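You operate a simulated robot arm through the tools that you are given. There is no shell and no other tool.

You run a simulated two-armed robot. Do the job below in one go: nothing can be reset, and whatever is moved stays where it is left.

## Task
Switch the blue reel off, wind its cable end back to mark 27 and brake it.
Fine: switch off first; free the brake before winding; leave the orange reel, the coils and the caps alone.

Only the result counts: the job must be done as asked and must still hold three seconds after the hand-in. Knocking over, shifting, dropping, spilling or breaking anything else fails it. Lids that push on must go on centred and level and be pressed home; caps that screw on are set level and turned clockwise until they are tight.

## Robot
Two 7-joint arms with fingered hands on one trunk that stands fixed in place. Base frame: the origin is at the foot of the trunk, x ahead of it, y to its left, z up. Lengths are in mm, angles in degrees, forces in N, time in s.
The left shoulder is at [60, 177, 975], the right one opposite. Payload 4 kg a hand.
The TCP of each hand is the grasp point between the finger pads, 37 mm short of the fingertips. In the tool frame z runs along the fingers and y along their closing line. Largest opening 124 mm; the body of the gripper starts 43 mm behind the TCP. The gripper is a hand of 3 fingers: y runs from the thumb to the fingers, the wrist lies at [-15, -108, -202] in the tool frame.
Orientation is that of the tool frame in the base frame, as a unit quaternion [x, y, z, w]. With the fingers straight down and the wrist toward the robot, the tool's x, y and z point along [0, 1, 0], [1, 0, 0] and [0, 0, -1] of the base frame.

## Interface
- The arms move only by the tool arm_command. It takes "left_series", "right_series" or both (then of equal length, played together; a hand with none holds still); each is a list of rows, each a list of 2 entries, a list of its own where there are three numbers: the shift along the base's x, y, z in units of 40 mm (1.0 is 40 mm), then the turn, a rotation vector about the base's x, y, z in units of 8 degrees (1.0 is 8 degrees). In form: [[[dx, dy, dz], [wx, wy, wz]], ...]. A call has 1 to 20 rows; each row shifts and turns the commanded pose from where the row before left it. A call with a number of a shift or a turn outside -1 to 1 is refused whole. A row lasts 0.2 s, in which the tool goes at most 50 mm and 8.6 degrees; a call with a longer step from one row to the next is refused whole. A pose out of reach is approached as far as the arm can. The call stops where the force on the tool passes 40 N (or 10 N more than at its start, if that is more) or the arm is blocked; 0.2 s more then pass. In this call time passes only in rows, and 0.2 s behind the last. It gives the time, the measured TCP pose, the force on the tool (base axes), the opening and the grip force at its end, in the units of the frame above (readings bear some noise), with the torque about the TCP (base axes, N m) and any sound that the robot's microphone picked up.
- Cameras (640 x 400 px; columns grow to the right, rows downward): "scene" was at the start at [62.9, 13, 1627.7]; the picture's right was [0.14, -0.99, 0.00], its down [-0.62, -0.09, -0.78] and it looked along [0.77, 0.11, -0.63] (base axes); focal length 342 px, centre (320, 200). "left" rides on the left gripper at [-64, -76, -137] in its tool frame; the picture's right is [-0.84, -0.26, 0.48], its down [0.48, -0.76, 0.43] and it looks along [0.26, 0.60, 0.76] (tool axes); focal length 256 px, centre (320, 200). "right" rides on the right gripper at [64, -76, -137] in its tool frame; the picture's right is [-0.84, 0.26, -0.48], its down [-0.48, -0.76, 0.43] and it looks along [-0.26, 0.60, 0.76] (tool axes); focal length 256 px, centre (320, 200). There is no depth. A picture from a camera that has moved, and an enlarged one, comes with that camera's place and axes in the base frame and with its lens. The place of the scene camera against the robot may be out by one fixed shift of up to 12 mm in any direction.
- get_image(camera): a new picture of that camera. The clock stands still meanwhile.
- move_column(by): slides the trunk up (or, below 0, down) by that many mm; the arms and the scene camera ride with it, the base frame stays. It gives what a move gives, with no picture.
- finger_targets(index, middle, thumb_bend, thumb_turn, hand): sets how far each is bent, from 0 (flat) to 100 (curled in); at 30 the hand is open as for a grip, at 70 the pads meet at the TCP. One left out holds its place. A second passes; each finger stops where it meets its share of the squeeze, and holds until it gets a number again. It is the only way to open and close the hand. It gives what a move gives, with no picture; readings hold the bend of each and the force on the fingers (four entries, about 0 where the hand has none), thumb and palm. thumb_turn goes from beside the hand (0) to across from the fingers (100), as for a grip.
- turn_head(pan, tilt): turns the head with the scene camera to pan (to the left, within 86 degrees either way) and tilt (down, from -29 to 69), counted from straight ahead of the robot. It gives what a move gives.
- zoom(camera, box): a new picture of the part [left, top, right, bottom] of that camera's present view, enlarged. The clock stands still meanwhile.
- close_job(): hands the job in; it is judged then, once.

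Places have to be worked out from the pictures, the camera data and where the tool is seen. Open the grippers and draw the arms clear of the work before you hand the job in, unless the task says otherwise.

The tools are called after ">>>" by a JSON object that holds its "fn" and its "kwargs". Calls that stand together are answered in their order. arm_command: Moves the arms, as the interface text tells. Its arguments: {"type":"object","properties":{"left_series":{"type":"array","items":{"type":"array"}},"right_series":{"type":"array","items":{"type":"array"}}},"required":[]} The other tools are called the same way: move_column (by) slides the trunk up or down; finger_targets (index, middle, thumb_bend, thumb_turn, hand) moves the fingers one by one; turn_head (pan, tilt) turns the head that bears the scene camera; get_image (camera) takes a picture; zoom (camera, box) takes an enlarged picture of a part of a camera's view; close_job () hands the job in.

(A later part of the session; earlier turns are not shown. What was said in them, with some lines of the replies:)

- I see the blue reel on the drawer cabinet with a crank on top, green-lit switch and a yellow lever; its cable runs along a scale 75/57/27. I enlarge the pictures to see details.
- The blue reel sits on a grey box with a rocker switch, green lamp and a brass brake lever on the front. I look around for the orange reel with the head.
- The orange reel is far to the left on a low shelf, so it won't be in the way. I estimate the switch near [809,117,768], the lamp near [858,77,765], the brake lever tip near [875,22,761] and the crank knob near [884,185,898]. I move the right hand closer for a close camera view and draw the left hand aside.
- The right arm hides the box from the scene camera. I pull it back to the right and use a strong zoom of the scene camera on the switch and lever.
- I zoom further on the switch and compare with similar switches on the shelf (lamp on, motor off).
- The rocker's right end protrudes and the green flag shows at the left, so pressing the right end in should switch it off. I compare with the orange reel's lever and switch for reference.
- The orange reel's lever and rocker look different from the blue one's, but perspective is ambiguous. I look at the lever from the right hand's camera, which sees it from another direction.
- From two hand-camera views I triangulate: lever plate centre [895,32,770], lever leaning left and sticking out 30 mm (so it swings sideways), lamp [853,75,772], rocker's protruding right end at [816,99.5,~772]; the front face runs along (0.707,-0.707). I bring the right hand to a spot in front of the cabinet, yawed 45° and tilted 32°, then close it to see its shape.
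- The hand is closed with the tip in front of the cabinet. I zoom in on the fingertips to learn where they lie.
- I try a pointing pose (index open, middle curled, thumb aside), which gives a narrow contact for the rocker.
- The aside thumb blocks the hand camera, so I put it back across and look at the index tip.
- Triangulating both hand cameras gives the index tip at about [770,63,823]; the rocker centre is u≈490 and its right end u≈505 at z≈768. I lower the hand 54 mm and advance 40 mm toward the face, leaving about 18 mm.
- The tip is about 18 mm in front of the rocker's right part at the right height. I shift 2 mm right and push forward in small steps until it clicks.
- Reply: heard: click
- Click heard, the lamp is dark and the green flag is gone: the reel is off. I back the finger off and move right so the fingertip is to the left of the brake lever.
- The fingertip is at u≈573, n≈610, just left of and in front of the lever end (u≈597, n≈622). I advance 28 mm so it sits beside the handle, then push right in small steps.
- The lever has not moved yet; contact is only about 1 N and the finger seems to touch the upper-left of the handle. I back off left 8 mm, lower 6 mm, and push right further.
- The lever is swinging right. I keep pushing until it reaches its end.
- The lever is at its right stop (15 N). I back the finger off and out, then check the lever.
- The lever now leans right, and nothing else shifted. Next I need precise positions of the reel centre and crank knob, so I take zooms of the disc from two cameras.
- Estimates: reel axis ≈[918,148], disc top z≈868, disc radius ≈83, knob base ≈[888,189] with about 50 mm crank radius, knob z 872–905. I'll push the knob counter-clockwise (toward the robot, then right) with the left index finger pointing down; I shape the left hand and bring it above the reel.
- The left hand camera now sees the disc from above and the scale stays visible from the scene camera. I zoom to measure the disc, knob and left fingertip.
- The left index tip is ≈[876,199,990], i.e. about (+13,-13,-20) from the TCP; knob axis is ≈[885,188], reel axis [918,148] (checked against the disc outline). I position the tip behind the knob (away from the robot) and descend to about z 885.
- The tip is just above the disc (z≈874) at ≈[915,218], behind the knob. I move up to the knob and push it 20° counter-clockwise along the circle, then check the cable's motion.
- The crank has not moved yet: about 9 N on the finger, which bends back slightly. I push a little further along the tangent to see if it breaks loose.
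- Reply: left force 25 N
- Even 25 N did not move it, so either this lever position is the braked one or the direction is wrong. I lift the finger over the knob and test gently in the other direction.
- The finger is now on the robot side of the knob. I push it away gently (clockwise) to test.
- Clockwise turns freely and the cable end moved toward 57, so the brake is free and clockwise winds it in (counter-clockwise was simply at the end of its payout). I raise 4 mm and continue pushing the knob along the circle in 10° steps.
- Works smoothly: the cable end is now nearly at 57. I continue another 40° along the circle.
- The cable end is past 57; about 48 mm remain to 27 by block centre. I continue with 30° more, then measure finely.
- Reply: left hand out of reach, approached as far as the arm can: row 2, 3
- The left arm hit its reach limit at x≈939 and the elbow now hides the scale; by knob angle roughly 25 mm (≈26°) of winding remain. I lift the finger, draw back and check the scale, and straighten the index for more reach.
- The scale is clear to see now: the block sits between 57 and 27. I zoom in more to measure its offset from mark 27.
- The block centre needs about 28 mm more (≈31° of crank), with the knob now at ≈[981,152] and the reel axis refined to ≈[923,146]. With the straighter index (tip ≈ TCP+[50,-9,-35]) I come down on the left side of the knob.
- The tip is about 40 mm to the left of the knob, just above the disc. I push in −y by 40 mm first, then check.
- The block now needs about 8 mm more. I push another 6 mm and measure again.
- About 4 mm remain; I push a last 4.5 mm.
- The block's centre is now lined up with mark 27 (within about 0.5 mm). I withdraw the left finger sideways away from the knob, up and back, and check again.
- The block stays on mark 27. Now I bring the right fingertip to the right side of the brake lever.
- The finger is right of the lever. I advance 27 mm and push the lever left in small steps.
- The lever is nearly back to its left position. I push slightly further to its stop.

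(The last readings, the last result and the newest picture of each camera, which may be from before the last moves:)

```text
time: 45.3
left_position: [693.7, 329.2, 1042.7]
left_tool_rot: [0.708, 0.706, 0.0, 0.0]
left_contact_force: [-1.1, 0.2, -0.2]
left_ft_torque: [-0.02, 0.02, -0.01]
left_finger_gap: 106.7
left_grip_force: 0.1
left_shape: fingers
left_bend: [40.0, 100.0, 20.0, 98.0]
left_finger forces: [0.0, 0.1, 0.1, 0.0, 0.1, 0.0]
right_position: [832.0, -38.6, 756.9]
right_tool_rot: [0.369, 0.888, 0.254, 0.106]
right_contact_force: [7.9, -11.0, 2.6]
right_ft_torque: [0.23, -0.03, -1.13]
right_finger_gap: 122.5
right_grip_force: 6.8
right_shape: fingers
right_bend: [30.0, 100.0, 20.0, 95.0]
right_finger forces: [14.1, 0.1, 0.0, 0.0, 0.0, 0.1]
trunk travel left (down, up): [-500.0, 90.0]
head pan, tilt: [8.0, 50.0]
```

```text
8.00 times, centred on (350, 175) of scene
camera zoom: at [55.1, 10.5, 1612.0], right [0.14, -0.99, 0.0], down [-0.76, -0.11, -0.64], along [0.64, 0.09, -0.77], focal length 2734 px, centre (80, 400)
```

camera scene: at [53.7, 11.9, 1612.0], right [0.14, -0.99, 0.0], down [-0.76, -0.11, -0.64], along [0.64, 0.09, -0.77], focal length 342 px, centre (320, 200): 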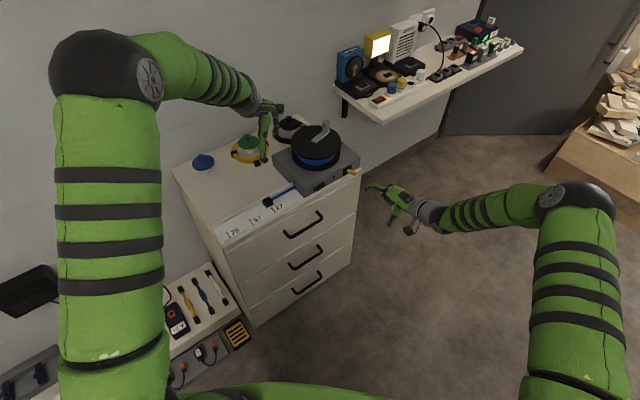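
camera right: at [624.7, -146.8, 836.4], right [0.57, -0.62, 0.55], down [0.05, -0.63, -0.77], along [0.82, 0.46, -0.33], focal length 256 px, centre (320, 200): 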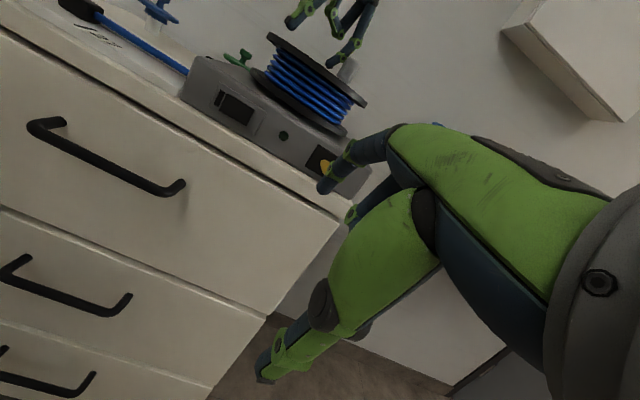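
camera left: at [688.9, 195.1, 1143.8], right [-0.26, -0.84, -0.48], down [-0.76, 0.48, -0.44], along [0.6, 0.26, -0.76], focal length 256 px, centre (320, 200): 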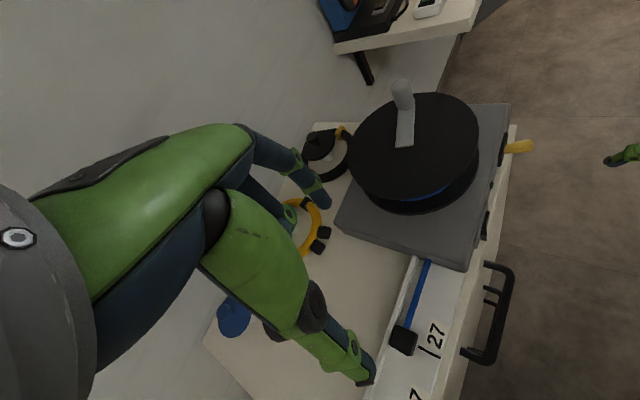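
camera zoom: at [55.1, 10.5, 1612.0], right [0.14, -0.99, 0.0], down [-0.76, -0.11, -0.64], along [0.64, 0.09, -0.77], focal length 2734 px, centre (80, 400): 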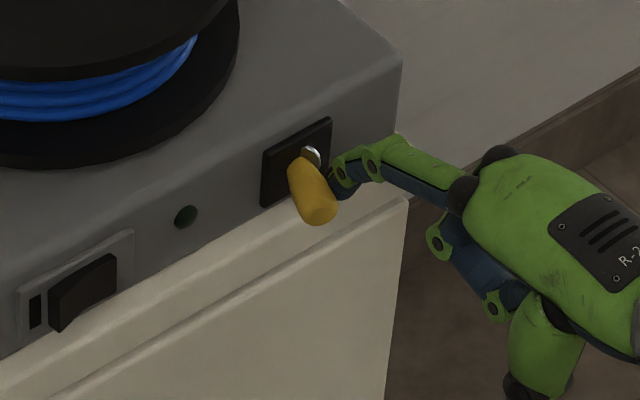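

The lever is at its left stop (14 N). I back the finger off to the right and out, and draw both arms clear.

>>> {"fn": "arm_command", "kwargs": {"right_series": [[[0.2, -0.2, 0], [0, 0, 0]], [[0.2, -0.2, 0], [0, 0, 0]], [[-0.5, -0.5, 0], [0, 0, 0]], [[-0.6, -0.6, 0], [0, 0, 0]], [[-0.6, -0.6, 0], [0, 0, 0]], [[-0.6, -0.6, 0.5], [0, 0, 0]], [[-0.5, -0.6, 0.5], [0, 0, 0]]], "left_series": [[[0, 0, 0], [0, 0, 0]], [[0, 0, 0], [0, 0, 0]], [[-0.3, 0.5, 0.5], [0, 0, 0]], [[-0.3, 0.5, 0.5], [0, 0, 0]], [[-0.3, 0.5, 0.5], [0, 0, 0]], [[-0.3, 0.5, 0.5], [0, 0, 0]], [[-0.3, 0.5, 0.5], [0, 0, 0]]]}}

>>> {"fn": "finger_targets", "kwargs": {"hand": "right", "index": 30, "middle": 30, "thumb_bend": 30, "thumb_turn": 98}}

>>> {"fn": "finger_targets", "kwargs": {"hand": "left", "index": 30, "middle": 30, "thumb_bend": 30, "thumb_turn": 98}}

>>> {"fn": "get_image", "kwargs": {"camera": "scene"}}

>>> {"fn": "zoom", "kwargs": {"camera": "scene", "box": [300, 150, 380, 200]}}

>>> {"fn": "zoom", "kwargs": {"camera": "scene", "box": [256, 189, 304, 219]}}

>>> {"fn": "zoom", "kwargs": {"camera": "scene", "box": [170, 105, 370, 240]}}

```text
time: 46.9
left_position: [633.5, 430.8, 1144.6]
left_tool_rot: [0.708, 0.707, 0.0, -0.001]
left_contact_force: [0.5, 0.5, -0.7]
left_ft_torque: [0.0, -0.03, -0.03]
left_finger_gap: 106.4
left_grip_force: 0.0
left_shape: fingers
left_bend: [40.0, 100.0, 20.0, 98.0]
left_finger forces: [0.0, 0.0, 0.0, 0.0, 0.0, 0.1]
right_position: [731.9, -167.3, 799.4]
right_tool_rot: [0.367, 0.888, 0.255, 0.106]
right_contact_force: [-1.0, 0.2, -0.3]
right_ft_torque: [0.02, 0.0, 0.01]
right_finger_gap: 122.1
right_grip_force: 0.1
right_shape: fingers
right_bend: [30.0, 100.0, 20.0, 95.0]
right_finger forces: [0.0, 0.0, 0.0, 0.0, 0.0, 0.0]
trunk travel left (down, up): [-500.0, 90.0]
head pan, tilt: [8.0, 50.0]
```

```text
time: 47.9
left_position: [634.4, 431.4, 1143.7]
left_tool_rot: [0.707, 0.707, 0.001, 0.0]
left_contact_force: [-0.1, -0.3, 0.8]
left_ft_torque: [0.01, -0.01, 0.0]
left_finger_gap: 106.7
left_grip_force: 0.1
left_shape: fingers
left_bend: [40.0, 100.0, 20.0, 98.0]
left_finger forces: [0.0, 0.0, 0.0, 0.0, 0.0, 0.0]
right_position: [731.5, -168.4, 799.4]
right_tool_rot: [0.368, 0.888, 0.255, 0.106]
right_contact_force: [0.9, -0.6, -0.4]
right_ft_torque: [0.02, -0.01, 0.02]
right_finger_gap: 123.4
right_grip_force: 0.0
right_shape: fingers
right_bend: [30.0, 30.0, 30.0, 96.0]
right_finger forces: [0.0, 0.0, 0.0, 0.0, 0.1, 0.0]
trunk travel left (down, up): [-500.0, 90.0]
head pan, tilt: [8.0, 50.0]
```

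```text
time: 48.9
left_position: [634.1, 431.6, 1145.0]
left_tool_rot: [0.707, 0.707, 0.0, 0.0]
left_contact_force: [0.7, -0.2, 0.3]
left_ft_torque: [-0.01, 0.0, 0.01]
left_finger_gap: 123.4
left_grip_force: 0.1
left_shape: fingers
left_bend: [30.0, 30.0, 30.0, 96.0]
left_finger forces: [0.0, 0.0, 0.0, 0.1, 0.0, 0.0]
right_position: [732.2, -167.1, 799.1]
right_tool_rot: [0.367, 0.889, 0.255, 0.105]
right_contact_force: [-0.1, -0.1, 1.2]
right_ft_torque: [-0.02, 0.02, -0.01]
right_finger_gap: 123.3
right_grip_force: 0.0
right_shape: fingers
right_bend: [30.0, 30.0, 30.0, 96.0]
right_finger forces: [0.0, 0.0, 0.1, 0.1, 0.1, 0.0]
trunk travel left (down, up): [-500.0, 90.0]
head pan, tilt: [8.0, 50.0]
```

```text
taken
camera scene: at [54.4, 11.7, 1612.0], right [0.14, -0.99, 0.0], down [-0.76, -0.11, -0.64], along [0.64, 0.09, -0.77], focal length 342 px, centre (320, 200)
```

scene: 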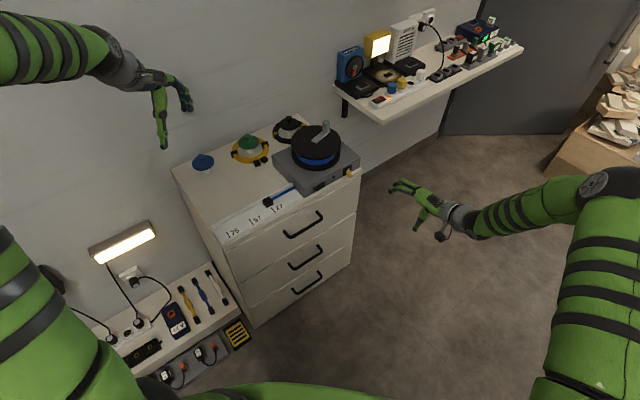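

```text
8.00 times, centred on (340, 175) of scene
camera zoom: at [54.4, 11.7, 1612.0], right [0.14, -0.99, 0.0], down [-0.76, -0.11, -0.64], along [0.64, 0.09, -0.77], focal length 2734 px, centre (160, 400)
```

zoom: 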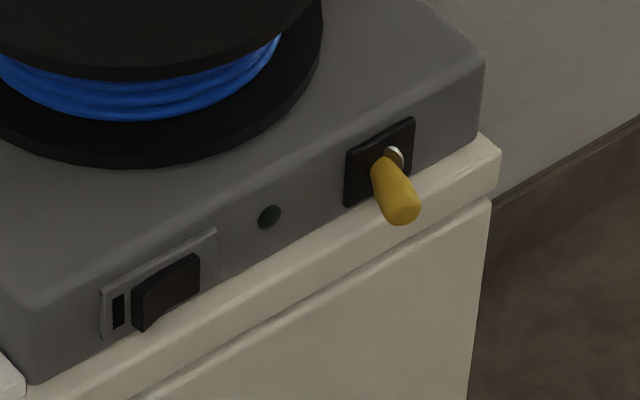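

```text
13.33 times, centred on (280, 204) of scene
camera zoom: at [54.4, 11.7, 1612.0], right [0.14, -0.99, 0.0], down [-0.76, -0.11, -0.64], along [0.64, 0.09, -0.77], focal length 4557 px, centre (853, 147)
```

zoom: 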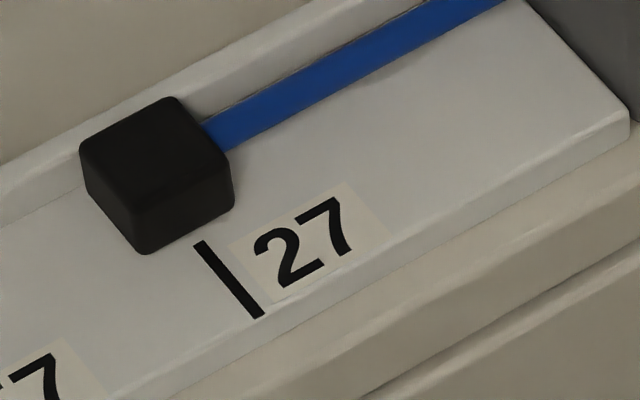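

```text
2.96 times, centred on (270, 172) of scene
camera zoom: at [54.4, 11.7, 1612.0], right [0.14, -0.99, 0.0], down [-0.76, -0.11, -0.64], along [0.64, 0.09, -0.77], focal length 1013 px, centre (468, 282)
```

zoom: 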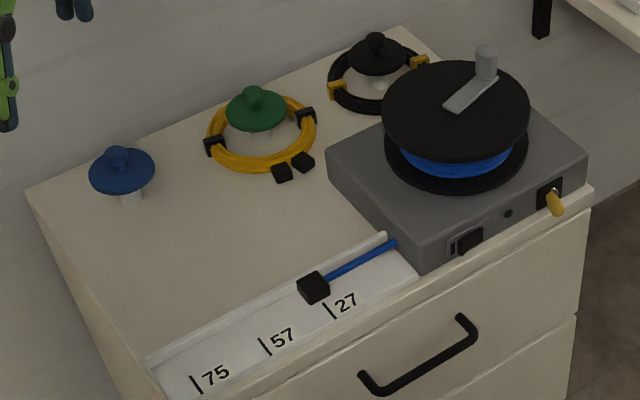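

Everything holds: lamp dark and switch off, block centred on mark 27, brake lever back at its left (braked) position, coils and caps untouched, both hands open and clear. I hand in the job.

>>> {"fn": "close_job", "kwargs": {}}

```text
The job is handed in.
```

I switched the blue reel off, wound its cable end back to mark 27 and put the brake on, then handed the job in.

- **Switch:** pressing the rocker gave a click. The lamp went dark and the green flag disappeared.
- **Brake freed first:** I moved the lever from left to right before winding. I first pushed the crank counter-clockwise, and it held against about 25 N, apparently at the end of the cable's payout. Clockwise it turned freely and wound the cable in.
- **Mark 27:** the middle of the black end block lined up with the tick to within about 0.5 mm. I took the block's middle as the cable end. It was still on the tick after I pulled away and set the brake.
- **Brake on:** the lever is back at its left stop, where it started. I did not push the crank again to test that it holds; I took left as the braked position because the reel turned freely with the lever on the right.

I touched only the switch, brake lever and crank. The coils and caps look unmoved in the last picture. The orange reel was out of view by then, but neither arm went near it. Both hands are open and clear.
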